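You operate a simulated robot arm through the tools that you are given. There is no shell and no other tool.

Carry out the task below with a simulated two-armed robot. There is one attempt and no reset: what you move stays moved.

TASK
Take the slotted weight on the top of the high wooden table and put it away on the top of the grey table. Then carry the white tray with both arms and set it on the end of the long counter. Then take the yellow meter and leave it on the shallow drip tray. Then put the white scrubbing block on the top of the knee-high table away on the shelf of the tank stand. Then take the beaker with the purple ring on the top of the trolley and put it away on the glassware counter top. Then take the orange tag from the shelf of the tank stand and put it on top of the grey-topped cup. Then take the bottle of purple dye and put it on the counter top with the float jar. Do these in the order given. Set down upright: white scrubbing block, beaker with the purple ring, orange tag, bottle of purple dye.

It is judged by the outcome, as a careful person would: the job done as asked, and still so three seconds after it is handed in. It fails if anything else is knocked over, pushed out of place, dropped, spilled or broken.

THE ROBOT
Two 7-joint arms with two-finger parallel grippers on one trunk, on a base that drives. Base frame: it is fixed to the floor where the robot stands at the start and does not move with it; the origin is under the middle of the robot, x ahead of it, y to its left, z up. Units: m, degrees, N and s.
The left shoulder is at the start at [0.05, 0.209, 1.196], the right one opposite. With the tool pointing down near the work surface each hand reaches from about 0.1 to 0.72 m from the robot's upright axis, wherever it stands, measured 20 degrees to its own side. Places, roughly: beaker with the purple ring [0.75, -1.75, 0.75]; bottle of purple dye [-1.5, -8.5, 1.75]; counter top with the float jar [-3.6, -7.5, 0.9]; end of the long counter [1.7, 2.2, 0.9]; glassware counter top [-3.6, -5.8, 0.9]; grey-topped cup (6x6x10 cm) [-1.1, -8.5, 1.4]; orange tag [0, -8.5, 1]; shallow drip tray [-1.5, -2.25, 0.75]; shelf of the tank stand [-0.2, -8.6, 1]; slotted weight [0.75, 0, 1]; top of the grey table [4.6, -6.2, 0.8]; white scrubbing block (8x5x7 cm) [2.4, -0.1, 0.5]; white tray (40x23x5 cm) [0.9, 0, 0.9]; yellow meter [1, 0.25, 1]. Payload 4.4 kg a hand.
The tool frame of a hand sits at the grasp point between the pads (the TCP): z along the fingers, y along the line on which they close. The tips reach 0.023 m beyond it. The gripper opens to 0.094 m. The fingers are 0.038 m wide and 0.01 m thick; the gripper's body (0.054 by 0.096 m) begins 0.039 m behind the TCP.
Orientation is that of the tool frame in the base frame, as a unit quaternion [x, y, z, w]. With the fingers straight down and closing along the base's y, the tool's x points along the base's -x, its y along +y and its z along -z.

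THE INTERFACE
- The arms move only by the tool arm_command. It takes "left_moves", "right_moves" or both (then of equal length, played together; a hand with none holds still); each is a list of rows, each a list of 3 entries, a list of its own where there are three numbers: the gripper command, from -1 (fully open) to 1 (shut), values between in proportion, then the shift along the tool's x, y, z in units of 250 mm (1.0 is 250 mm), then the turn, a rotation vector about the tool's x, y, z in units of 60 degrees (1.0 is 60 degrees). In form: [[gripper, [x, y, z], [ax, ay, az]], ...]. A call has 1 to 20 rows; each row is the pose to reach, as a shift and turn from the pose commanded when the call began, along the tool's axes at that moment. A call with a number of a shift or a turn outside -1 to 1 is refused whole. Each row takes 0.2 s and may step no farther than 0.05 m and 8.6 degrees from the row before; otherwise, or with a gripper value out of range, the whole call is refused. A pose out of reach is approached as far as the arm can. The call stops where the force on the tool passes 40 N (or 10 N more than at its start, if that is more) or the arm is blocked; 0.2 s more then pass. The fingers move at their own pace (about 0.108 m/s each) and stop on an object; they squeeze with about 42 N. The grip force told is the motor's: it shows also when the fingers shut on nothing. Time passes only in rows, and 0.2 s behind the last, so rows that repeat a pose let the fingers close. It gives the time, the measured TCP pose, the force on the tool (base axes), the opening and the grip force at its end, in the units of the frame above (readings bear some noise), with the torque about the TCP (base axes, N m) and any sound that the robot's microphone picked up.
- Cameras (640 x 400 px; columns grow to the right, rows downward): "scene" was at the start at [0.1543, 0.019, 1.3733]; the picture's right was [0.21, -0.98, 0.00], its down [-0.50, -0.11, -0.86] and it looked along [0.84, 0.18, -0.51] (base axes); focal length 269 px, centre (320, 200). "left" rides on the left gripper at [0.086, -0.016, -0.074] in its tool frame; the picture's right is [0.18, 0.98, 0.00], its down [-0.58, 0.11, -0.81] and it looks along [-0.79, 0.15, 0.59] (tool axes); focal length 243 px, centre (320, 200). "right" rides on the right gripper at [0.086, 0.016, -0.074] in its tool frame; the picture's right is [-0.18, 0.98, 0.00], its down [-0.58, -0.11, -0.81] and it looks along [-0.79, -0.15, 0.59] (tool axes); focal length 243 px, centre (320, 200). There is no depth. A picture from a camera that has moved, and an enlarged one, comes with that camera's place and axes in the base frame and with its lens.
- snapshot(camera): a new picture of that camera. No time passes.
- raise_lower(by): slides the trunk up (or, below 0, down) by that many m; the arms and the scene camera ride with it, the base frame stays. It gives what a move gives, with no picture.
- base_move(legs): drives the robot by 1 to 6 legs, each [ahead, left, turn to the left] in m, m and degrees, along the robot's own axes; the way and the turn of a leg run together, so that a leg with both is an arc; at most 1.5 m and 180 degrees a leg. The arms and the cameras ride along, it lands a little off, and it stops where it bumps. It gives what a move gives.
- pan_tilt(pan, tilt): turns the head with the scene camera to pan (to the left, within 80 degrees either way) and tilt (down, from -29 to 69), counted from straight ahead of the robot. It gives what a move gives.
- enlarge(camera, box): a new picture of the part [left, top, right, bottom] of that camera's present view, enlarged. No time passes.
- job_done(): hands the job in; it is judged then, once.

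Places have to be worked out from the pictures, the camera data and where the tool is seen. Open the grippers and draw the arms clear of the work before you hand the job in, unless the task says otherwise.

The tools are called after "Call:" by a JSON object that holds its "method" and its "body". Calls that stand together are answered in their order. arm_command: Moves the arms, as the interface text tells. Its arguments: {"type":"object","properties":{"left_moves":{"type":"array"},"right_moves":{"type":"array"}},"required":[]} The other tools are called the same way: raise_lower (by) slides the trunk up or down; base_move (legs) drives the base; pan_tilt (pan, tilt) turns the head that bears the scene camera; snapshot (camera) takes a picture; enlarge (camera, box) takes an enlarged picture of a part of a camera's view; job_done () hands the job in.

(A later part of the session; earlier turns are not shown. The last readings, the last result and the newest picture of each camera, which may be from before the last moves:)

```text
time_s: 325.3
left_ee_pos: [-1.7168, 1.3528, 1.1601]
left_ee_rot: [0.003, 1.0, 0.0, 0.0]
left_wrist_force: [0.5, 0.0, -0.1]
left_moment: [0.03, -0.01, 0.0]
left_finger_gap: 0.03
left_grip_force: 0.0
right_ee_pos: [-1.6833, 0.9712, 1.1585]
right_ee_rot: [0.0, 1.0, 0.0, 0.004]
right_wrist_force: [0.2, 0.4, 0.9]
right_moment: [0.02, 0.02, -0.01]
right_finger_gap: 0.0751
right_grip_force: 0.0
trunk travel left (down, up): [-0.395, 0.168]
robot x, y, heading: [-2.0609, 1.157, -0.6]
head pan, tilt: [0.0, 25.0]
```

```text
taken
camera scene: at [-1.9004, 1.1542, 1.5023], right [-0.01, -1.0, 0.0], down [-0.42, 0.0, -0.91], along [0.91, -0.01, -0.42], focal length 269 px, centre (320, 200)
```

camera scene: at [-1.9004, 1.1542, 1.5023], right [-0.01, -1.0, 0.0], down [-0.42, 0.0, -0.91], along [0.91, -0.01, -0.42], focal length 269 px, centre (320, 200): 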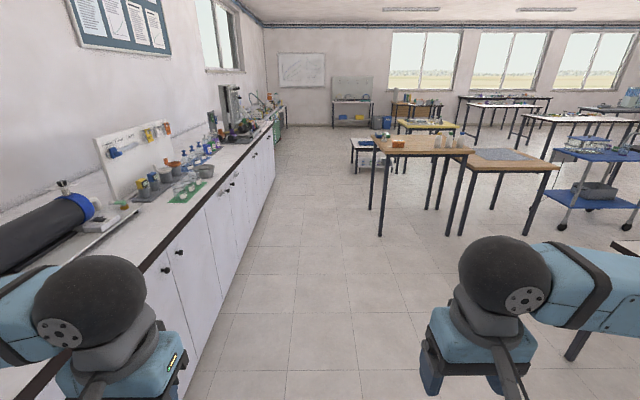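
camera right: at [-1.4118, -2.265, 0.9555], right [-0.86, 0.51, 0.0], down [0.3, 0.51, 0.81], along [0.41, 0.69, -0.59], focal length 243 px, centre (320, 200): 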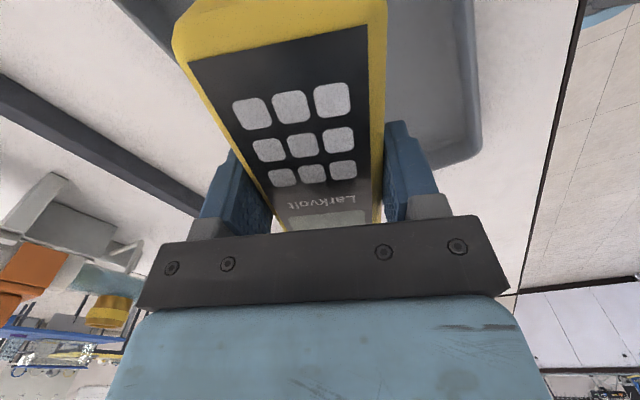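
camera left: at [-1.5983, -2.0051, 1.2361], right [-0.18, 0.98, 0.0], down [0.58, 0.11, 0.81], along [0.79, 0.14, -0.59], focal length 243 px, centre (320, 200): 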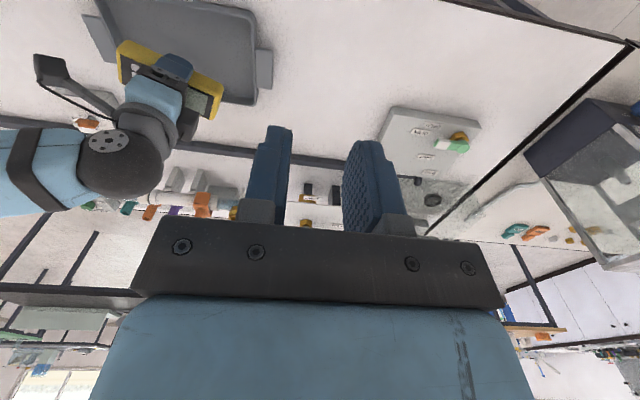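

Path east is clear. I drive to x≈1.7, turn south to y≈-0.1, then face east toward the knee-high table.

Call:
{"method": "base_move", "body": {"legs": [[1.25, 0, 0.6], [1.25, 0, 0], [1.2, 0, 0], [0, 0, -90], [1.25, 0, 0], [0, 0, 90]]}}

Call:
{"method": "pan_tilt", "body": {"pan": 0, "tilt": 45}}

Call:
{"method": "snapshot", "body": {"camera": "scene"}}

```text
time_s: 356.8
left_ee_pos: [1.9432, 0.0649, 1.1607]
left_ee_rot: [0.014, 1.0, -0.001, 0.0]
left_wrist_force: [-0.3, -0.3, 0.6]
left_moment: [-0.01, -0.06, 0.02]
left_finger_gap: 0.0301
left_grip_force: 0.0
right_ee_pos: [1.9682, -0.3186, 1.1586]
right_ee_rot: [0.01, 1.0, 0.0, 0.002]
right_wrist_force: [-0.1, 0.2, -0.1]
right_moment: [0.0, -0.01, -0.03]
right_finger_gap: 0.0754
right_grip_force: 0.0
trunk travel left (down, up): [-0.395, 0.168]
robot x, y, heading: [1.5972, -0.1268, -1.3]
head pan, tilt: [0.0, 25.0]
```

```text
time_s: 357.6
left_ee_pos: [1.9435, 0.0638, 1.1595]
left_ee_rot: [0.013, 1.0, -0.002, 0.0]
left_wrist_force: [1.0, -1.1, 0.1]
left_moment: [0.0, -0.01, 0.01]
left_finger_gap: 0.03
left_grip_force: 0.1
right_ee_pos: [1.9691, -0.3185, 1.1593]
right_ee_rot: [0.009, 1.0, -0.001, 0.004]
right_wrist_force: [0.6, 0.8, -0.5]
right_moment: [-0.01, -0.03, 0.0]
right_finger_gap: 0.0751
right_grip_force: 0.1
trunk travel left (down, up): [-0.395, 0.168]
robot x, y, heading: [1.601, -0.1243, -1.2]
head pan, tilt: [0.0, 45.0]
```

```text
taken
camera scene: at [1.7458, -0.1305, 1.4719], right [-0.03, -1.0, 0.0], down [-0.71, 0.02, -0.71], along [0.71, -0.02, -0.71], focal length 269 px, centre (320, 200)
```

scene: 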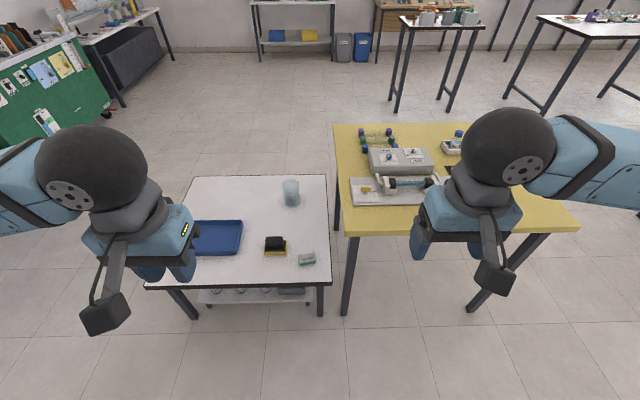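

The white block sits at about [2.355, -0.095] near the table's right corner; the yellow table is just to its right, so I'll use the left hand. I enlarge the view.

Call:
{"method": "enlarge", "body": {"camera": "scene", "box": [250, 220, 350, 290]}}

Call:
{"method": "enlarge", "body": {"camera": "scene", "box": [140, 160, 460, 330]}}

```text
5.71 times, centred on (300, 255) of scene
camera zoom: at [1.7458, -0.1305, 1.4719], right [-0.03, -1.0, 0.0], down [-0.71, 0.02, -0.71], along [0.71, -0.02, -0.71], focal length 1540 px, centre (434, -114)
```

zoom: 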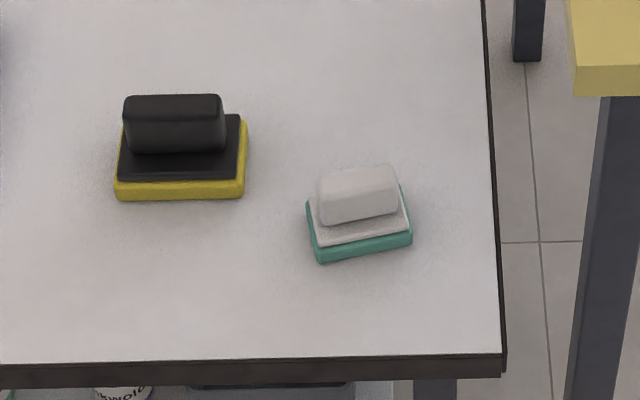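

```text
2.00 times, centred on (300, 245) of scene
camera zoom: at [1.7458, -0.1305, 1.4719], right [-0.03, -1.0, 0.0], down [-0.71, 0.02, -0.71], along [0.71, -0.02, -0.71], focal length 539 px, centre (360, 110)
```

zoom: 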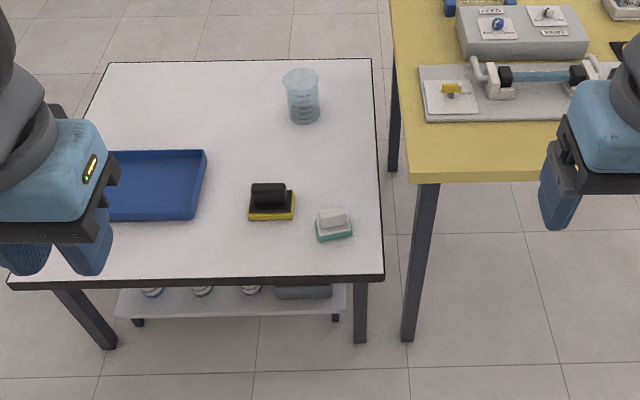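

The block is turned about 9.5° counter-clockwise; its white handle is ~57 mm long. I move 0.2 m closer and 0.1 m right so the left hand comes over it.

Call:
{"method": "base_move", "body": {"legs": [[0.2, -0.1, 1.2]]}}

Call:
{"method": "snapshot", "body": {"camera": "scene"}}

```text
time_s: 359.3
left_ee_pos: [2.1363, -0.0309, 1.1592]
left_ee_rot: [0.002, 1.0, -0.001, 0.0]
left_wrist_force: [0.2, -1.1, 0.6]
left_moment: [0.06, 0.0, 0.02]
left_finger_gap: 0.0305
left_grip_force: 0.1
right_ee_pos: [2.1719, -0.4137, 1.159]
right_ee_rot: [-0.001, 1.0, 0.0, 0.004]
right_wrist_force: [1.3, -0.1, -0.3]
right_moment: [-0.01, -0.03, 0.03]
right_finger_gap: 0.075
right_grip_force: 0.0
trunk travel left (down, up): [-0.395, 0.168]
robot x, y, heading: [1.7945, -0.2308, -0.4]
head pan, tilt: [0.0, 45.0]
```

```text
taken
camera scene: at [1.9439, -0.2297, 1.4718], right [0.0, -1.0, 0.0], down [-0.71, 0.0, -0.71], along [0.71, 0.0, -0.71], focal length 269 px, centre (320, 200)
```

scene: 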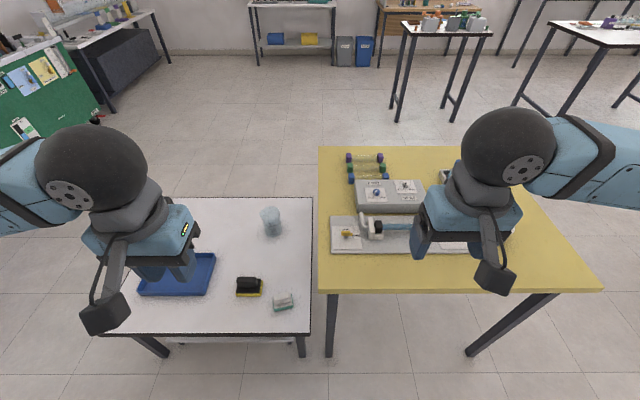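

Block confirmed at [2.366, -0.098]. I lower the trunk 0.3 m to reach the low table.

Call:
{"method": "raise_lower", "body": {"by": -0.3}}

Call:
{"method": "snapshot", "body": {"camera": "scene"}}

Call:
{"method": "snapshot", "body": {"camera": "left"}}

```text
time_s: 362.3
left_ee_pos: [2.1359, -0.0304, 0.8601]
left_ee_rot: [0.002, 1.0, -0.001, 0.0]
left_wrist_force: [0.4, -0.1, 0.4]
left_moment: [0.02, -0.04, 0.0]
left_finger_gap: 0.0302
left_grip_force: 0.1
right_ee_pos: [2.1694, -0.4132, 0.8588]
right_ee_rot: [-0.002, 1.0, 0.0, 0.003]
right_wrist_force: [0.3, 0.1, 0.6]
right_moment: [-0.01, 0.0, 0.02]
right_finger_gap: 0.0751
right_grip_force: 0.0
trunk travel left (down, up): [-0.095, 0.468]
robot x, y, heading: [1.7957, -0.2301, -0.0]
head pan, tilt: [0.0, 45.0]
```

```text
taken
camera scene: at [1.9438, -0.2298, 1.1719], right [0.0, -1.0, 0.0], down [-0.71, 0.0, -0.71], along [0.71, 0.0, -0.71], focal length 269 px, centre (320, 200)
```

scene: 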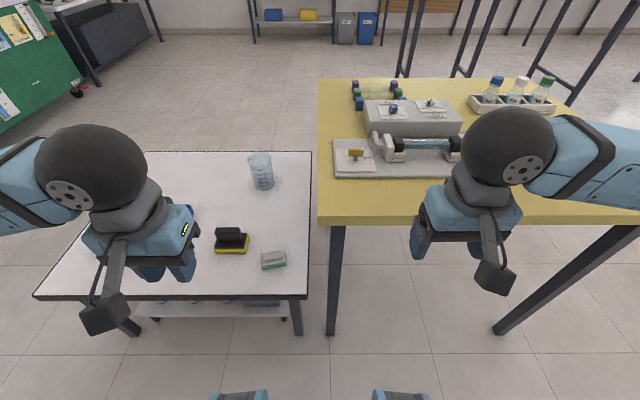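

```text
taken
camera left: at [2.0507, -0.0456, 0.9361], right [-0.18, 0.98, 0.0], down [0.58, 0.11, 0.81], along [0.79, 0.14, -0.59], focal length 243 px, centre (320, 200)
```

left: 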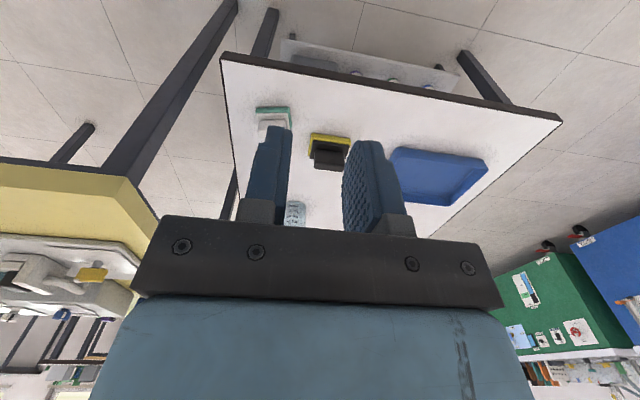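

I move the left hand over the block with fingers open, yawed ~10° to match it, and lower to z≈0.68.

Call:
{"method": "arm_command", "body": {"left_moves": [[-1, [-0.18, -0.054, 0], [0, 0, -0.055]], [-1, [-0.36, -0.108, 0], [0, 0, -0.11]], [-1, [-0.54, -0.162, 0], [0, 0, -0.165]], [-1, [-0.73, -0.216, 0], [0, 0, -0.165]], [-1, [-0.912, -0.27, 0], [0, 0, -0.165]], [-1, [-0.912, -0.27, 0.18], [0, 0, -0.165]], [-1, [-0.912, -0.27, 0.36], [0, 0, -0.165]], [-1, [-0.912, -0.27, 0.54], [0, 0, -0.165]], [-1, [-0.912, -0.27, 0.72], [0, 0, -0.165]], [-1, [-0.912, -0.27, 0.72], [0, 0, -0.165]]]}}

Call:
{"method": "snapshot", "body": {"camera": "scene"}}

Call:
{"method": "snapshot", "body": {"camera": "left"}}

```text
time_s: 364.5
left_ee_pos: [2.3632, -0.0996, 0.6806]
left_ee_rot: [-0.084, 0.996, -0.001, 0.001]
left_wrist_force: [-0.1, 0.3, 0.1]
left_moment: [0.0, -0.02, -0.02]
left_finger_gap: 0.0941
left_grip_force: 0.0
right_ee_pos: [2.1712, -0.4114, 0.8582]
right_ee_rot: [-0.002, 1.0, 0.0, 0.003]
right_wrist_force: [-0.4, -0.7, -0.9]
right_moment: [-0.02, 0.0, 0.01]
right_finger_gap: 0.0752
right_grip_force: 0.0
trunk travel left (down, up): [-0.095, 0.468]
robot x, y, heading: [1.7935, -0.2278, -0.5]
head pan, tilt: [0.0, 45.0]
```

```text
taken
camera scene: at [1.9439, -0.2298, 1.1718], right [0.0, -1.0, 0.0], down [-0.71, 0.0, -0.71], along [0.71, 0.0, -0.71], focal length 269 px, centre (320, 200)
```

scene: 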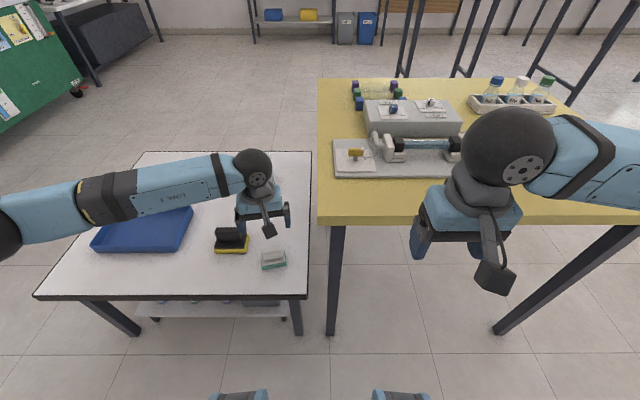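

```text
taken
camera left: at [2.2822, -0.129, 0.7567], right [-0.35, 0.94, 0.0], down [0.55, 0.21, 0.81], along [0.76, 0.28, -0.59], focal length 243 px, centre (320, 200)
```

left: 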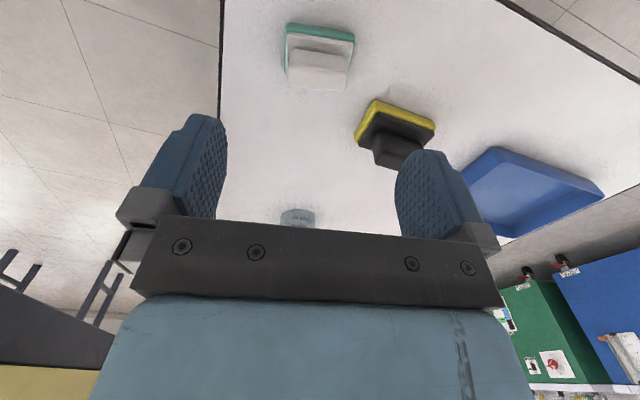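

The handle is centred at about [2.368, -0.100]. I shift 4 mm forward and lower to z≈0.556.

Call:
{"method": "arm_command", "body": {"left_moves": [[-1, [-0.016, 0, 0.14], [0, 0, 0]], [-1, [-0.016, 0, 0.28], [0, 0, 0]], [-1, [-0.016, 0, 0.4], [0, 0, 0]], [-1, [-0.016, 0, 0.46], [0, 0, 0]], [-1, [-0.016, 0, 0.498], [0, 0, 0]], [-1, [-0.016, 0, 0.498], [0, 0, 0]]]}}

Call:
{"method": "snapshot", "body": {"camera": "left"}}

Call:
{"method": "enlarge", "body": {"camera": "scene", "box": [210, 170, 330, 290]}}

```text
time_s: 365.9
left_ee_pos: [2.3683, -0.0994, 0.555]
left_ee_rot: [-0.085, 0.996, 0.0, 0.001]
left_wrist_force: [0.2, 0.1, -0.5]
left_moment: [-0.01, -0.01, 0.0]
left_finger_gap: 0.0939
left_grip_force: 0.1
right_ee_pos: [2.1705, -0.4122, 0.8585]
right_ee_rot: [-0.002, 1.0, 0.0, 0.003]
right_wrist_force: [0.5, -0.1, 0.3]
right_moment: [0.0, -0.01, -0.03]
right_finger_gap: 0.0751
right_grip_force: 0.1
trunk travel left (down, up): [-0.095, 0.468]
robot x, y, heading: [1.7911, -0.232, -0.4]
head pan, tilt: [0.0, 45.0]
```

```text
taken
camera left: at [2.286, -0.1288, 0.6323], right [-0.35, 0.94, 0.0], down [0.55, 0.21, 0.81], along [0.76, 0.28, -0.59], focal length 243 px, centre (320, 200)
```

left: 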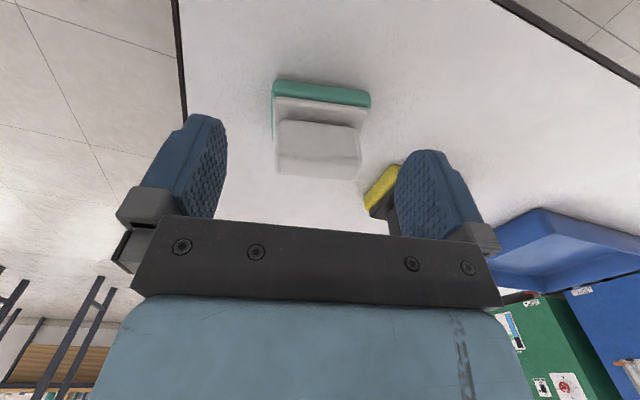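

```text
3.33 times, centred on (270, 230) of scene
camera zoom: at [1.9439, -0.2298, 1.1718], right [0.0, -1.0, 0.0], down [-0.71, 0.0, -0.71], along [0.71, 0.0, -0.71], focal length 898 px, centre (487, 100)
```

zoom: 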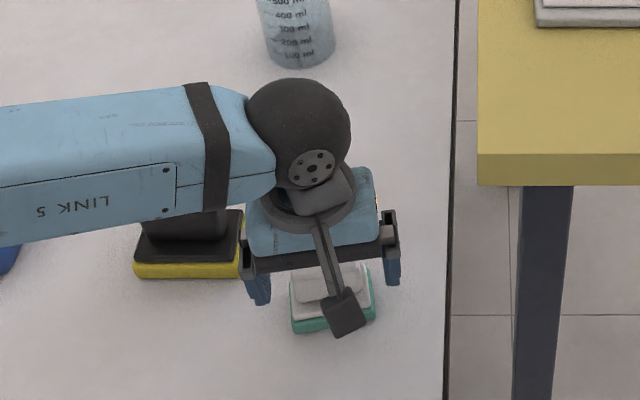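

I enlarge the wrist view to judge the fingers' depth relative to the handle.

Call:
{"method": "enlarge", "body": {"camera": "left", "box": [180, 60, 480, 240]}}

```text
2.13 times, centred on (330, 150) of left
camera zoom: at [2.286, -0.1288, 0.6323], right [-0.35, 0.94, 0.0], down [0.55, 0.21, 0.81], along [0.76, 0.28, -0.59], focal length 518 px, centre (299, 307)
```

zoom: 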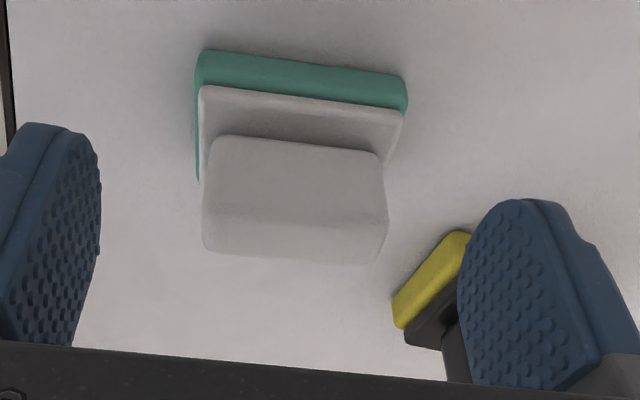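

Two wrist views show the table is really at z≈0.445 and the block farther out: handle centre ≈[2.401, -0.088], top ≈0.515. I shift over there at this height and recheck.

Call:
{"method": "arm_command", "body": {"left_moves": [[-1, [-0.07, 0.012, 0], [0, 0, 0]], [-1, [-0.138, 0.023, 0], [0, 0, 0]], [-1, [-0.138, 0.023, 0], [0, 0, 0]]]}}

Call:
{"method": "enlarge", "body": {"camera": "left", "box": [180, 60, 480, 240]}}

```text
time_s: 366.7
left_ee_pos: [2.4022, -0.0877, 0.5555]
left_ee_rot: [-0.085, 0.996, -0.001, 0.0]
left_wrist_force: [-0.3, 0.6, -0.6]
left_moment: [0.03, -0.01, 0.02]
left_finger_gap: 0.0939
left_grip_force: 0.1
right_ee_pos: [2.1705, -0.4126, 0.859]
right_ee_rot: [-0.002, 1.0, 0.0, 0.003]
right_wrist_force: [-0.2, -1.1, 0.5]
right_moment: [-0.03, 0.01, 0.01]
right_finger_gap: 0.0753
right_grip_force: 0.0
trunk travel left (down, up): [-0.095, 0.468]
robot x, y, heading: [1.7991, -0.2281, -0.0]
head pan, tilt: [0.0, 45.0]
```

```text
2.13 times, centred on (330, 150) of left
camera zoom: at [2.3191, -0.1171, 0.6322], right [-0.35, 0.94, 0.0], down [0.55, 0.21, 0.81], along [0.76, 0.28, -0.59], focal length 518 px, centre (299, 307)
```

zoom: 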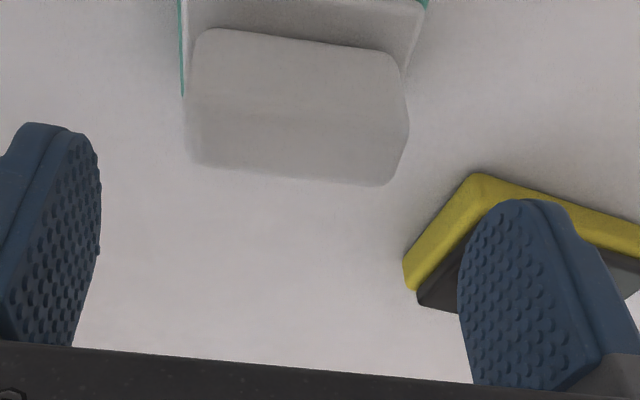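

Aligned now: the handle top is centred under the TCP. I lower to z≈0.503.

Call:
{"method": "arm_command", "body": {"left_moves": [[-1, [0, 0, 0.08], [0, 0, 0]], [-1, [0, 0, 0.15], [0, 0, 0]], [-1, [0, 0, 0.19], [0, 0, 0]], [-1, [0, 0, 0.21], [0, 0, 0]], [-1, [0, 0, 0.21], [0, 0, 0]]]}}

Call:
{"method": "snapshot", "body": {"camera": "left"}}

Call:
{"method": "enlarge", "body": {"camera": "scene", "box": [210, 170, 330, 290]}}

```text
time_s: 367.9
left_ee_pos: [2.4008, -0.0877, 0.5019]
left_ee_rot: [-0.085, 0.996, -0.002, 0.0]
left_wrist_force: [-0.4, 0.0, -0.1]
left_moment: [-0.02, -0.01, 0.0]
left_finger_gap: 0.0939
left_grip_force: 0.1
right_ee_pos: [2.1714, -0.4135, 0.8598]
right_ee_rot: [-0.001, 1.0, 0.001, 0.004]
right_wrist_force: [-0.2, 0.7, 0.0]
right_moment: [-0.01, 0.03, 0.02]
right_finger_gap: 0.0754
right_grip_force: 0.0
trunk travel left (down, up): [-0.095, 0.468]
robot x, y, heading: [1.7959, -0.2289, -0.3]
head pan, tilt: [0.0, 45.0]
```

```text
taken
camera left: at [2.3199, -0.1173, 0.5791], right [-0.35, 0.94, 0.0], down [0.55, 0.21, 0.81], along [0.76, 0.28, -0.59], focal length 243 px, centre (320, 200)
```

left: 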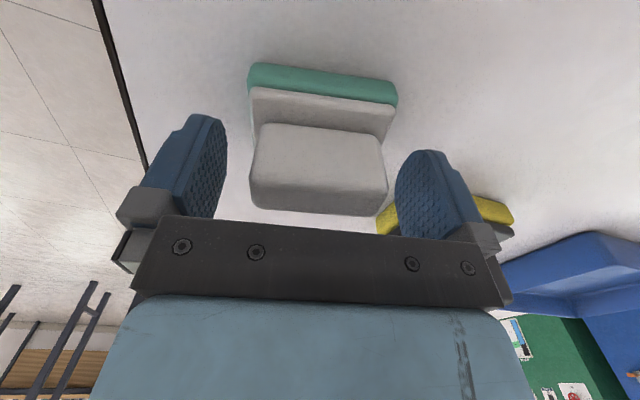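

```text
3.33 times, centred on (270, 230) of scene
camera zoom: at [1.9439, -0.2298, 1.1718], right [0.0, -1.0, 0.0], down [-0.71, 0.0, -0.71], along [0.71, 0.0, -0.71], focal length 898 px, centre (487, 100)
```

zoom: 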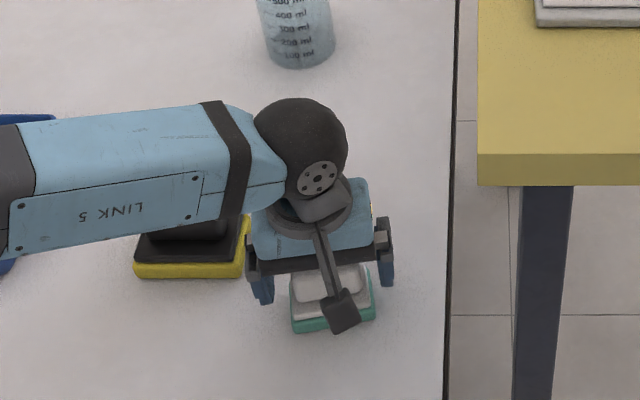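

The handle sits between the fingers, well centred. I close.

Call:
{"method": "arm_command", "body": {"left_moves": [[1, [0, 0, 0], [0, 0, 0]], [1, [0, 0, 0], [0, 0, 0]], [1, [0, 0, 0], [0, 0, 0]], [1, [0, 0, 0], [0, 0, 0]], [1, [0, 0, 0], [0, 0, 0]]]}}

Call:
{"method": "snapshot", "body": {"camera": "left"}}

```text
time_s: 369.1
left_ee_pos: [2.4016, -0.0873, 0.5026]
left_ee_rot: [-0.084, 0.996, -0.001, -0.001]
left_wrist_force: [-0.6, -2.2, 1.3]
left_moment: [0.0, 0.0, 0.06]
left_finger_gap: 0.0598
left_grip_force: 42.0
right_ee_pos: [2.1712, -0.4134, 0.8593]
right_ee_rot: [-0.002, 1.0, 0.0, 0.003]
right_wrist_force: [-0.3, -0.2, 0.6]
right_moment: [-0.02, 0.01, 0.0]
right_finger_gap: 0.0755
right_grip_force: 0.0
trunk travel left (down, up): [-0.095, 0.468]
robot x, y, heading: [1.7955, -0.2254, -0.0]
head pan, tilt: [0.0, 45.0]
```

```text
taken
camera left: at [2.3198, -0.1172, 0.5792], right [-0.35, 0.94, 0.0], down [0.55, 0.21, 0.81], along [0.76, 0.28, -0.59], focal length 243 px, centre (320, 200)
```

left: 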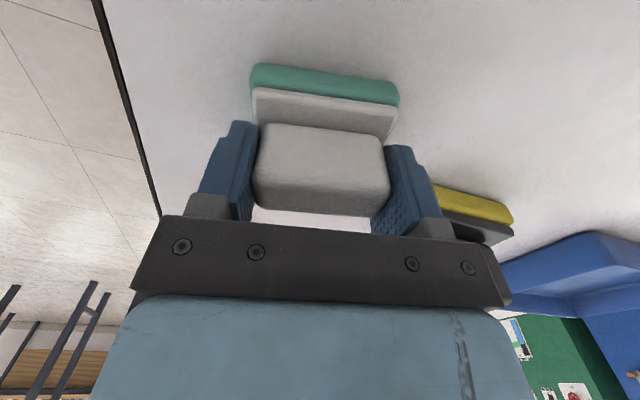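

Gripped at 59.8 mm. I lift 0.2 m straight up.

Call:
{"method": "arm_command", "body": {"left_moves": [[1, [0, 0, -0.1], [0, 0, 0]], [1, [0, 0, -0.26], [0, 0, 0]], [1, [0, 0, -0.44], [0, 0, 0]], [1, [0, 0, -0.62], [0, 0, 0]], [1, [0, 0, -0.8], [0, 0, 0]], [1, [0, 0, -0.8], [0, 0, 0]]]}}

Call:
{"method": "snapshot", "body": {"camera": "left"}}

Call:
{"method": "snapshot", "body": {"camera": "scene"}}

```text
time_s: 370.5
left_ee_pos: [2.4022, -0.0882, 0.7035]
left_ee_rot: [-0.084, 0.996, -0.001, 0.0]
left_wrist_force: [-0.1, -0.4, -0.8]
left_moment: [-0.01, 0.0, -0.03]
left_finger_gap: 0.0598
left_grip_force: 41.8
right_ee_pos: [2.171, -0.4131, 0.8586]
right_ee_rot: [-0.002, 1.0, -0.001, 0.003]
right_wrist_force: [0.5, 0.1, -0.1]
right_moment: [-0.01, 0.01, 0.03]
right_finger_gap: 0.0755
right_grip_force: 0.1
trunk travel left (down, up): [-0.095, 0.468]
robot x, y, heading: [1.7954, -0.2325, -0.1]
head pan, tilt: [0.0, 45.0]
```

```text
taken
camera left: at [2.3202, -0.1171, 0.78], right [-0.35, 0.94, 0.0], down [0.55, 0.21, 0.81], along [0.76, 0.28, -0.59], focal length 243 px, centre (320, 200)
```

left: 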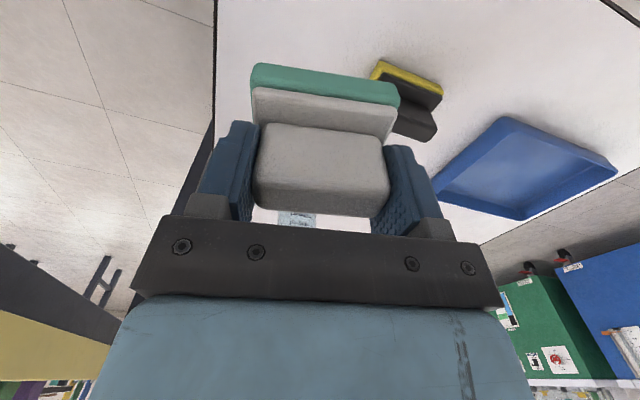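

```text
taken
camera scene: at [1.9441, -0.2297, 1.1718], right [0.0, -1.0, 0.0], down [-0.71, 0.0, -0.71], along [0.71, 0.0, -0.71], focal length 269 px, centre (320, 200)
```

scene: 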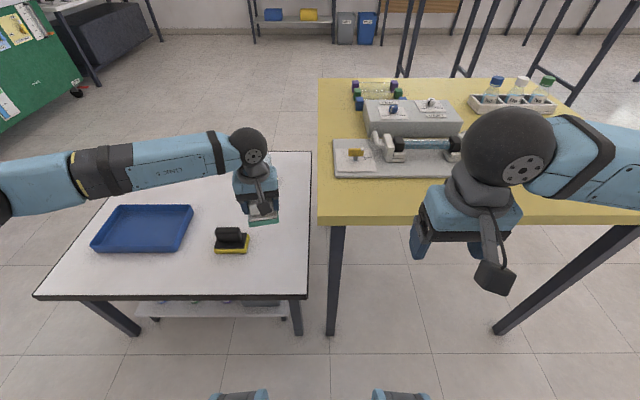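

Block held. I draw the hand back toward the body, squaring its yaw.

Call:
{"method": "arm_command", "body": {"left_moves": [[1, [0.15, 0.06, -0.05], [0, 0, 0.03]], [1, [0.3, 0.125, -0.1], [0, 0, 0.06]], [1, [0.46, 0.19, -0.15], [0, 0, 0.09]], [1, [0.62, 0.255, -0.2], [0, 0, 0.12]], [1, [0.78, 0.32, -0.25], [0, 0, 0.145]], [1, [0.94, 0.39, -0.3], [0, 0, 0.165]], [1, [0.94, 0.39, -0.3], [0, 0, 0.165]]]}}

Call:
{"method": "snapshot", "body": {"camera": "scene"}}

```text
time_s: 372.1
left_ee_pos: [2.1525, -0.0313, 0.7775]
left_ee_rot: [0.002, 1.0, 0.0, 0.0]
left_wrist_force: [0.6, -1.0, -1.2]
left_moment: [-0.03, 0.03, -0.01]
left_finger_gap: 0.0596
left_grip_force: 41.7
right_ee_pos: [2.1717, -0.413, 0.8593]
right_ee_rot: [-0.002, 1.0, 0.0, 0.004]
right_wrist_force: [0.3, -0.6, 0.0]
right_moment: [-0.02, 0.01, -0.02]
right_finger_gap: 0.0754
right_grip_force: 0.0
trunk travel left (down, up): [-0.095, 0.468]
robot x, y, heading: [1.7955, -0.2289, -0.3]
head pan, tilt: [0.0, 45.0]
```

```text
taken
camera scene: at [1.944, -0.2299, 1.1718], right [0.0, -1.0, 0.0], down [-0.71, 0.0, -0.71], along [0.71, 0.0, -0.71], focal length 269 px, centre (320, 200)
```

scene: 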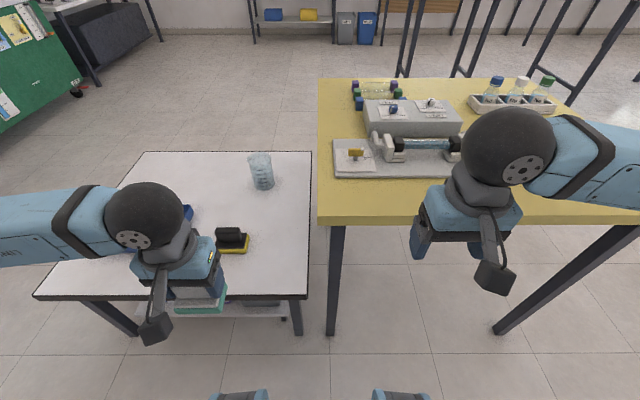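

I raise the trunk back up 0.3 m for travel.

Call:
{"method": "raise_lower", "body": {"by": 0.3}}

Call:
{"method": "base_move", "body": {"legs": [[-0.12, 0, 0], [0, 0, -90], [1.45, 0.01, 0], [1.45, 0.01, 0], [1.42, 0.01, 0]]}}

Call:
{"method": "snapshot", "body": {"camera": "left"}}

```text
time_s: 375.1
left_ee_pos: [2.1536, -0.0315, 1.0785]
left_ee_rot: [0.003, 1.0, -0.001, 0.0]
left_wrist_force: [0.7, -0.1, -0.9]
left_moment: [0.0, -0.02, -0.01]
left_finger_gap: 0.0595
left_grip_force: 41.5
right_ee_pos: [2.1706, -0.4136, 1.1588]
right_ee_rot: [-0.002, 1.0, 0.0, 0.004]
right_wrist_force: [-0.4, -0.5, -0.6]
right_moment: [-0.01, 0.01, 0.0]
right_finger_gap: 0.0753
right_grip_force: 0.2
trunk travel left (down, up): [-0.395, 0.168]
robot x, y, heading: [1.7984, -0.2323, -0.0]
head pan, tilt: [0.0, 45.0]
```

```text
time_s: 400.4
left_ee_pos: [1.7783, -4.9048, 1.0773]
left_ee_rot: [0.716, 0.699, -0.001, 0.0]
left_wrist_force: [0.5, -0.8, -1.0]
left_moment: [0.0, -0.02, -0.02]
left_finger_gap: 0.0595
left_grip_force: 41.9
right_ee_pos: [1.3969, -4.9152, 1.1579]
right_ee_rot: [0.713, 0.701, -0.002, 0.002]
right_wrist_force: [0.0, 0.3, -0.1]
right_moment: [-0.02, 0.06, -0.01]
right_finger_gap: 0.0753
right_grip_force: 0.0
trunk travel left (down, up): [-0.395, 0.168]
robot x, y, heading: [1.5889, -4.5452, -91.2]
head pan, tilt: [0.0, 45.0]
```

```text
taken
camera left: at [1.7657, -4.8176, 1.1545], right [0.99, 0.16, 0.0], down [0.1, -0.58, 0.81], along [0.13, -0.8, -0.59], focal length 243 px, centre (320, 200)
```

left: 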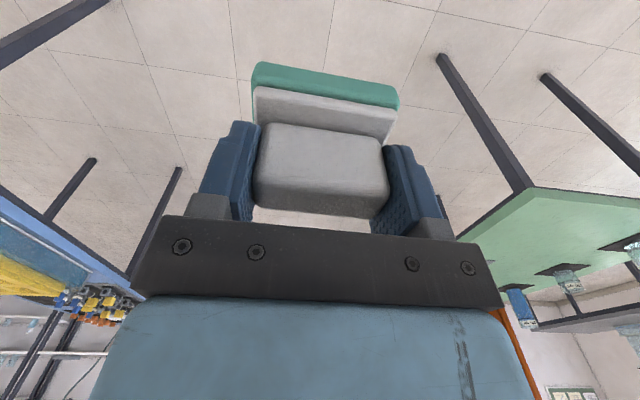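

The block is still held well. I turn west, drive to x≈-0.2 and turn south toward the tank stand.

Call:
{"method": "base_move", "body": {"legs": [[0, 0, -88.8], [0.9, 0.02, 0], [0.9, 0, 0], [0, 0, 90], [1.3, 0, 0]]}}

Call:
{"method": "pan_tilt", "body": {"pan": 0, "tilt": 15}}

Call:
{"method": "snapshot", "body": {"camera": "scene"}}

```text
time_s: 423.2
left_ee_pos: [-0.0134, -6.2098, 1.0772]
left_ee_rot: [0.708, 0.706, 0.0, 0.0]
left_wrist_force: [0.0, -0.1, -1.9]
left_moment: [-0.02, 0.02, -0.02]
left_finger_gap: 0.0595
left_grip_force: 42.1
right_ee_pos: [-0.3958, -6.2287, 1.1589]
right_ee_rot: [0.705, 0.709, -0.003, 0.003]
right_wrist_force: [-0.3, 0.3, 0.1]
right_moment: [0.0, -0.01, -0.02]
right_finger_gap: 0.0753
right_grip_force: 0.0
trunk travel left (down, up): [-0.395, 0.168]
robot x, y, heading: [-0.2076, -5.8547, -90.2]
head pan, tilt: [0.0, 45.0]
```

```text
time_s: 424.2
left_ee_pos: [-0.0143, -6.2096, 1.0786]
left_ee_rot: [0.708, 0.706, 0.0, -0.001]
left_wrist_force: [-0.6, 0.1, -1.3]
left_moment: [-0.01, -0.01, 0.04]
left_finger_gap: 0.0595
left_grip_force: 42.0
right_ee_pos: [-0.3962, -6.2282, 1.1593]
right_ee_rot: [0.706, 0.708, -0.003, 0.002]
right_wrist_force: [-0.1, -0.2, 0.1]
right_moment: [0.0, -0.02, -0.06]
right_finger_gap: 0.0751
right_grip_force: 0.0
trunk travel left (down, up): [-0.395, 0.168]
robot x, y, heading: [-0.2134, -5.8553, -90.5]
head pan, tilt: [0.0, 15.0]
```

```text
taken
camera scene: at [-0.215, -6.0144, 1.5185], right [-1.0, 0.0, 0.0], down [0.0, 0.26, -0.97], along [0.0, -0.97, -0.26], focal length 269 px, centre (320, 200)
```

scene: 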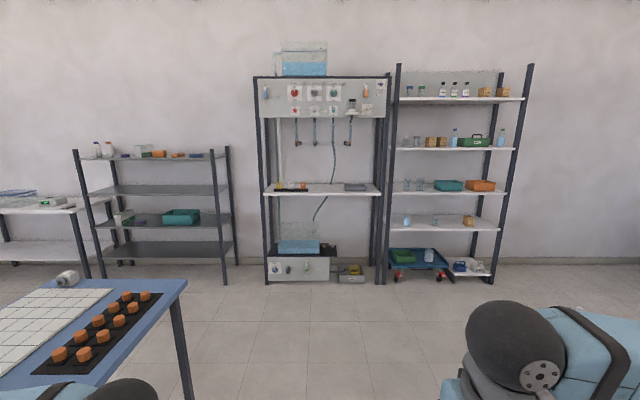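

The tank stand is straight ahead. I enlarge its shelf and the neighbouring rack.

Call:
{"method": "enlarge", "body": {"camera": "scene", "box": [250, 70, 400, 210]}}

Call:
{"method": "enlarge", "body": {"camera": "scene", "box": [385, 60, 545, 200]}}

```text
2.86 times, centred on (325, 140) of scene
camera zoom: at [-0.215, -6.0144, 1.5185], right [-1.0, 0.0, 0.0], down [0.0, 0.26, -0.97], along [0.0, -0.97, -0.26], focal length 770 px, centre (306, 371)
```

zoom: 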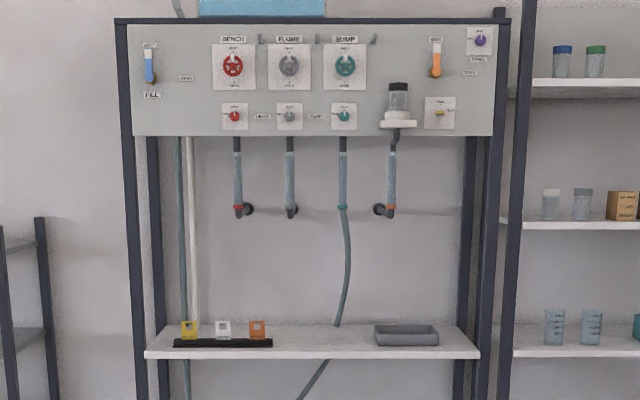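

```text
2.86 times, centred on (465, 130) of scene
camera zoom: at [-0.215, -6.0144, 1.5185], right [-1.0, 0.0, 0.0], down [0.0, 0.26, -0.97], along [0.0, -0.97, -0.26], focal length 770 px, centre (-94, 400)
```

zoom: 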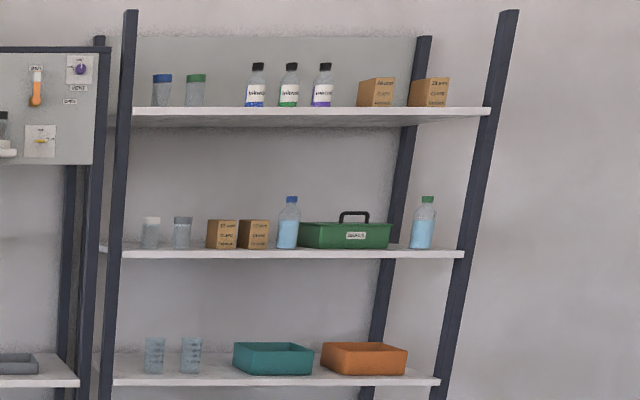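

The tank-stand shelf (z≈1.0, front edge y≈-8.18) has a free stretch between the tag holder and the grey tray, centred near x≈-0.27. I drive up to y≈-7.65, x≈-0.39.

Call:
{"method": "base_move", "body": {"legs": [[0.9, 0, 0.4], [0.85, -0.18, 0]]}}

Call:
{"method": "pan_tilt", "body": {"pan": 0, "tilt": 30}}

Call:
{"method": "snapshot", "body": {"camera": "scene"}}

Call:
{"method": "snapshot", "body": {"camera": "left"}}

```text
time_s: 433.1
left_ee_pos: [-0.2043, -7.9526, 1.0783]
left_ee_rot: [0.71, 0.704, -0.001, -0.001]
left_wrist_force: [-0.2, 0.7, -0.8]
left_moment: [0.0, 0.0, -0.03]
left_finger_gap: 0.0593
left_grip_force: 42.1
right_ee_pos: [-0.5873, -7.9674, 1.1578]
right_ee_rot: [0.707, 0.707, -0.003, 0.003]
right_wrist_force: [0.0, 0.8, 0.6]
right_moment: [-0.01, 0.03, -0.02]
right_finger_gap: 0.075
right_grip_force: 0.1
trunk travel left (down, up): [-0.395, 0.168]
robot x, y, heading: [-0.3965, -7.5904, -90.6]
head pan, tilt: [0.0, 15.0]
```

```text
time_s: 433.8
left_ee_pos: [-0.206, -7.9528, 1.0787]
left_ee_rot: [0.71, 0.704, -0.001, 0.0]
left_wrist_force: [0.1, 0.7, -1.2]
left_moment: [0.0, 0.02, 0.01]
left_finger_gap: 0.0593
left_grip_force: 41.7
right_ee_pos: [-0.5875, -7.9672, 1.1588]
right_ee_rot: [0.708, 0.706, -0.003, 0.003]
right_wrist_force: [0.3, 0.1, -0.7]
right_moment: [0.01, -0.02, 0.01]
right_finger_gap: 0.0753
right_grip_force: 0.1
trunk travel left (down, up): [-0.395, 0.168]
robot x, y, heading: [-0.4009, -7.5912, -90.8]
head pan, tilt: [0.0, 30.0]
```

```text
taken
camera scene: at [-0.4036, -7.7517, 1.4945], right [-1.0, 0.01, 0.0], down [0.0, 0.5, -0.87], along [-0.01, -0.87, -0.5], focal length 269 px, centre (320, 200)
```

scene: 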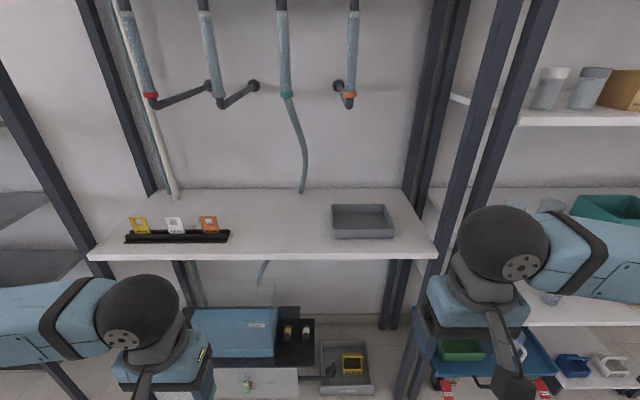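

```text
taken
camera left: at [-0.2193, -7.8645, 1.1546], right [0.98, 0.18, 0.0], down [0.11, -0.58, 0.81], along [0.14, -0.79, -0.59], focal length 243 px, centre (320, 200)
```

left: 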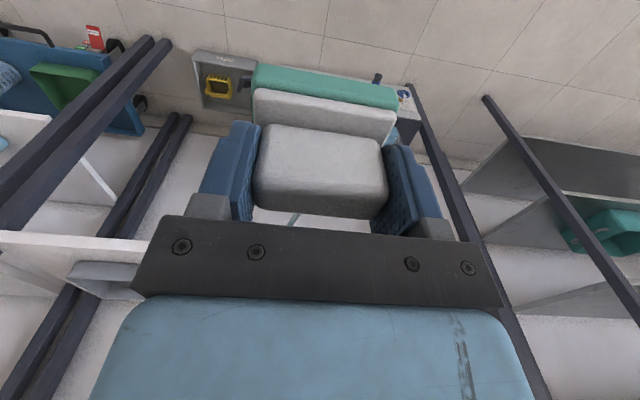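

Comparing views, the shelf is at z≈0.956 with its front edge at y≈-8.37; free span x -0.12 to -0.43. I first tuck the right hand back a bit for clearance from the rack posts.

Call:
{"method": "arm_command", "body": {"right_moves": [[-0.6, [0.16, 0, 0], [0, 0, 0]], [-0.6, [0.32, 0, 0], [0, 0, 0]], [-0.6, [0.4, 0, 0], [0, 0, 0]]], "left_moves": [[1, [0, 0, -0.06], [0, 0, 0]], [1, [0, 0, -0.12], [0, 0, 0]], [1, [0, 0, -0.12], [0, 0, 0]]]}}

Call:
{"method": "enlarge", "body": {"camera": "scene", "box": [80, 170, 440, 290]}}

```text
time_s: 434.6
left_ee_pos: [-0.2048, -7.9527, 1.1079]
left_ee_rot: [0.709, 0.705, -0.001, -0.001]
left_wrist_force: [0.5, 0.1, 0.0]
left_moment: [0.02, 0.0, -0.02]
left_finger_gap: 0.0597
left_grip_force: 41.9
right_ee_pos: [-0.5677, -7.9095, 1.1575]
right_ee_rot: [0.708, 0.706, -0.003, 0.002]
right_wrist_force: [0.1, 0.2, -0.4]
right_moment: [-0.01, -0.02, 0.02]
right_finger_gap: 0.0752
right_grip_force: 0.0
right hand out of reach, approached as far as the arm can: row 2, 3
trunk travel left (down, up): [-0.395, 0.168]
robot x, y, heading: [-0.4004, -7.5978, -90.5]
head pan, tilt: [0.0, 30.0]
```

```text
1.78 times, centred on (260, 230) of scene
camera zoom: at [-0.4031, -7.7518, 1.4944], right [-1.0, 0.01, 0.0], down [0.0, 0.5, -0.87], along [-0.01, -0.87, -0.5], focal length 479 px, centre (427, 147)
```

zoom: 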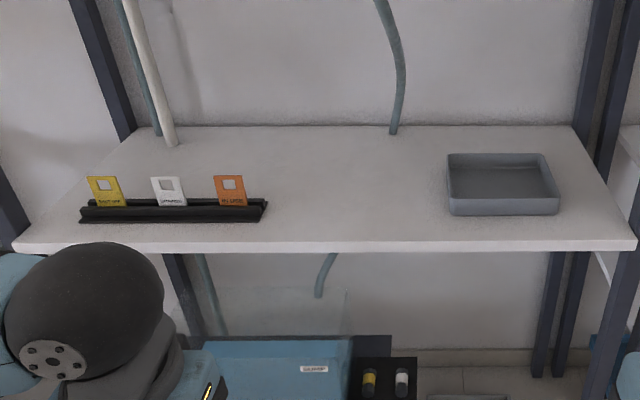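

I move forward 0.29 m to within reach of the shelf.

Call:
{"method": "base_move", "body": {"legs": [[0.29, 0, 0.5]]}}

Call:
{"method": "pan_tilt", "body": {"pan": 0, "tilt": 45}}

Call:
{"method": "snapshot", "body": {"camera": "scene"}}

Call:
{"method": "snapshot", "body": {"camera": "left"}}

```text
time_s: 436.6
left_ee_pos: [-0.2014, -8.2398, 1.1076]
left_ee_rot: [0.707, 0.707, -0.001, 0.0]
left_wrist_force: [-0.7, -0.2, 0.1]
left_moment: [0.01, 0.0, -0.01]
left_finger_gap: 0.0593
left_grip_force: 42.3
right_ee_pos: [-0.5649, -8.2003, 1.1588]
right_ee_rot: [0.704, 0.71, -0.002, 0.003]
right_wrist_force: [0.7, 0.0, 0.0]
right_moment: [0.01, -0.03, 0.04]
right_finger_gap: 0.0751
right_grip_force: 0.0
trunk travel left (down, up): [-0.395, 0.168]
robot x, y, heading: [-0.4018, -7.8831, -89.8]
head pan, tilt: [0.0, 30.0]
```

```text
time_s: 437.4
left_ee_pos: [-0.2018, -8.2381, 1.1075]
left_ee_rot: [0.706, 0.708, 0.0, -0.001]
left_wrist_force: [0.5, -0.6, -0.8]
left_moment: [0.0, -0.03, 0.0]
left_finger_gap: 0.0595
left_grip_force: 42.0
right_ee_pos: [-0.565, -8.2008, 1.1601]
right_ee_rot: [0.704, 0.71, -0.003, 0.003]
right_wrist_force: [-0.2, -0.3, -0.4]
right_moment: [0.02, -0.01, 0.02]
right_finger_gap: 0.0751
right_grip_force: 0.1
trunk travel left (down, up): [-0.395, 0.168]
robot x, y, heading: [-0.402, -7.8842, -89.9]
head pan, tilt: [0.0, 45.0]
```

```text
taken
camera scene: at [-0.4029, -8.0315, 1.4719], right [-1.0, 0.0, 0.0], down [0.0, 0.71, -0.71], along [0.0, -0.71, -0.71], focal length 269 px, centre (320, 200)
```

scene: 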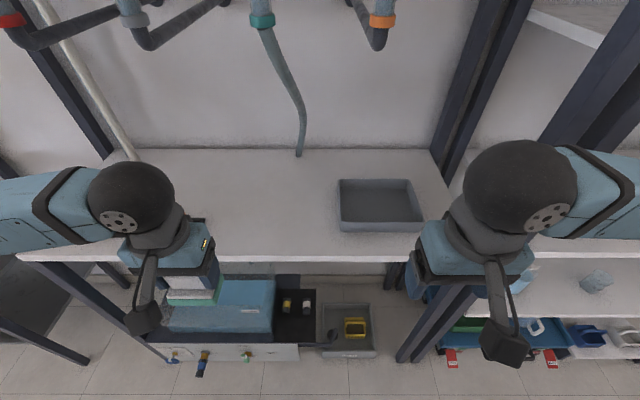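

```text
taken
camera left: at [-0.2175, -8.1515, 1.1844], right [0.98, 0.19, 0.0], down [0.11, -0.58, 0.81], along [0.15, -0.79, -0.59], focal length 243 px, centre (320, 200)
```

left: 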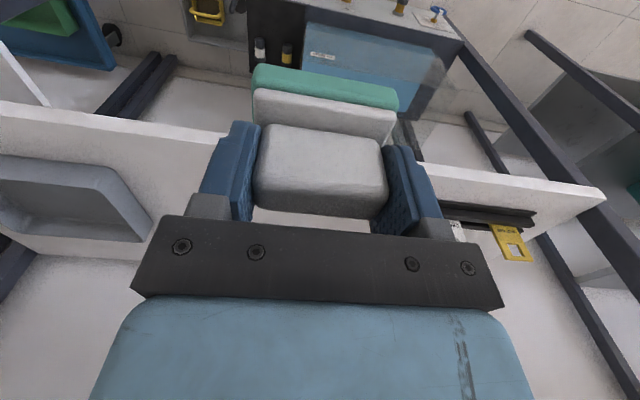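

I move the block right and then in over the shelf to [-0.276, -8.47], dropping 3 cm to keep the wrist below the hanging pipes.

Call:
{"method": "arm_command", "body": {"left_moves": [[1, [0, -0.15, 0.04], [0, 0, 0]], [1, [0, -0.296, 0.1], [0, 0, 0]], [1, [-0.18, -0.296, 0.12], [0, 0, 0]], [1, [-0.36, -0.296, 0.12], [0, 0, 0]], [1, [-0.55, -0.296, 0.12], [0, 0, 0]], [1, [-0.74, -0.296, 0.12], [0, 0, 0]], [1, [-0.928, -0.296, 0.12], [0, 0, 0]], [1, [-0.928, -0.296, 0.12], [0, 0, 0]]]}}

Call:
{"method": "snapshot", "body": {"camera": "scene"}}

Call:
{"method": "snapshot", "body": {"camera": "left"}}

```text
time_s: 439.2
left_ee_pos: [-0.2748, -8.4695, 1.077]
left_ee_rot: [0.707, 0.707, -0.002, 0.0]
left_wrist_force: [0.3, -1.1, -0.6]
left_moment: [0.01, 0.03, 0.04]
left_finger_gap: 0.0593
left_grip_force: 41.3
right_ee_pos: [-0.5656, -8.2018, 1.16]
right_ee_rot: [0.704, 0.71, -0.003, 0.002]
right_wrist_force: [0.8, 0.3, 0.5]
right_moment: [-0.01, 0.0, 0.03]
right_finger_gap: 0.0749
right_grip_force: 0.1
trunk travel left (down, up): [-0.395, 0.168]
robot x, y, heading: [-0.4012, -7.88, -89.9]
head pan, tilt: [0.0, 45.0]
```

```text
taken
camera scene: at [-0.4024, -8.031, 1.4719], right [-1.0, 0.0, 0.0], down [0.0, 0.71, -0.71], along [0.0, -0.71, -0.71], focal length 269 px, centre (320, 200)
```

scene: 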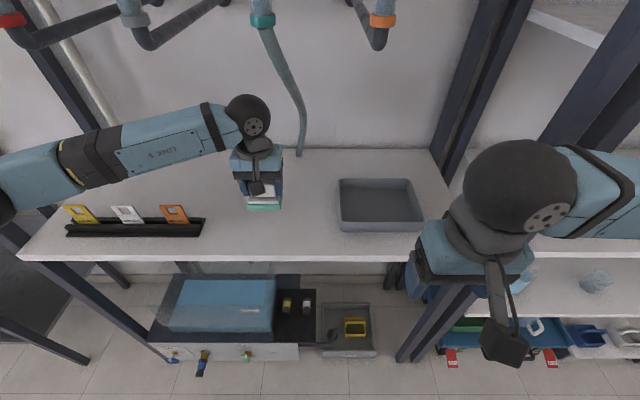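

```text
taken
camera left: at [-0.2903, -8.3826, 1.1542], right [0.98, 0.18, 0.0], down [0.11, -0.58, 0.81], along [0.15, -0.79, -0.59], focal length 243 px, centre (320, 200)
```

left: 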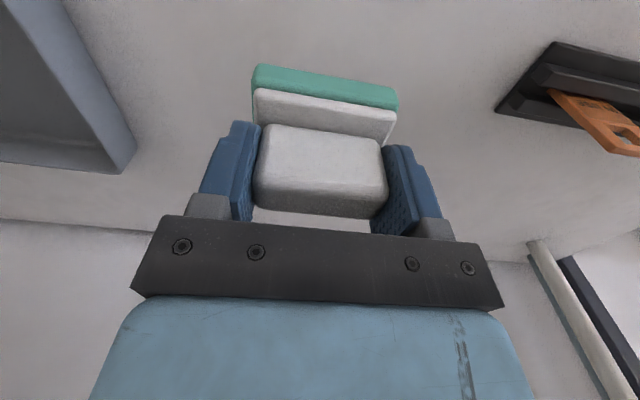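

Well placed over the free shelf area. I lower to about 1.03, then feel for contact.

Call:
{"method": "arm_command", "body": {"left_moves": [[1, [0, 0, 0.08], [0, 0, 0]], [1, [0, 0, 0.14], [0, 0, 0]], [1, [0, 0, 0.18], [0, 0, 0]], [1, [0, 0, 0.18], [0, 0, 0]]]}}

Call:
{"method": "arm_command", "body": {"left_moves": [[1, [0, 0, 0.012], [0, 0, 0]], [1, [0, 0, 0.024], [0, 0, 0]], [1, [0, 0, 0.036], [0, 0, 0]], [1, [0, 0, 0.036], [0, 0, 0]]]}}

Call:
{"method": "snapshot", "body": {"camera": "left"}}

```text
time_s: 440.2
left_ee_pos: [-0.2772, -8.4701, 1.0337]
left_ee_rot: [0.707, 0.708, 0.0, -0.001]
left_wrist_force: [0.3, 0.0, -1.3]
left_moment: [0.0, -0.03, -0.04]
left_finger_gap: 0.0594
left_grip_force: 41.9
right_ee_pos: [-0.5644, -8.2017, 1.1589]
right_ee_rot: [0.704, 0.71, -0.002, 0.002]
right_wrist_force: [-0.3, -0.1, -1.1]
right_moment: [0.01, -0.01, -0.01]
right_finger_gap: 0.0751
right_grip_force: 0.2
trunk travel left (down, up): [-0.395, 0.168]
robot x, y, heading: [-0.4022, -7.8806, -89.9]
head pan, tilt: [0.0, 45.0]
```

```text
time_s: 441.2
left_ee_pos: [-0.2758, -8.4709, 1.0249]
left_ee_rot: [0.707, 0.708, 0.0, 0.0]
left_wrist_force: [0.3, 0.1, -1.7]
left_moment: [0.02, 0.01, 0.0]
left_finger_gap: 0.0593
left_grip_force: 41.8
right_ee_pos: [-0.5655, -8.2001, 1.1581]
right_ee_rot: [0.705, 0.71, -0.004, 0.002]
right_wrist_force: [0.5, 0.3, -0.5]
right_moment: [0.0, 0.01, 0.01]
right_finger_gap: 0.0749
right_grip_force: 0.0
trunk travel left (down, up): [-0.395, 0.168]
robot x, y, heading: [-0.4031, -7.8844, -89.7]
head pan, tilt: [0.0, 45.0]
```

```text
taken
camera left: at [-0.2912, -8.3839, 1.1006], right [0.98, 0.19, 0.0], down [0.11, -0.58, 0.81], along [0.15, -0.79, -0.59], focal length 243 px, centre (320, 200)
```

left: 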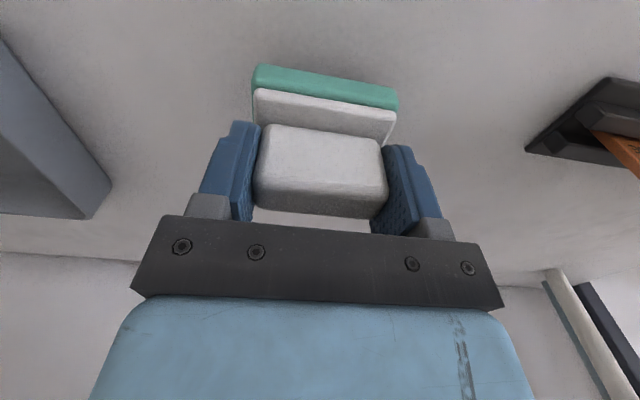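

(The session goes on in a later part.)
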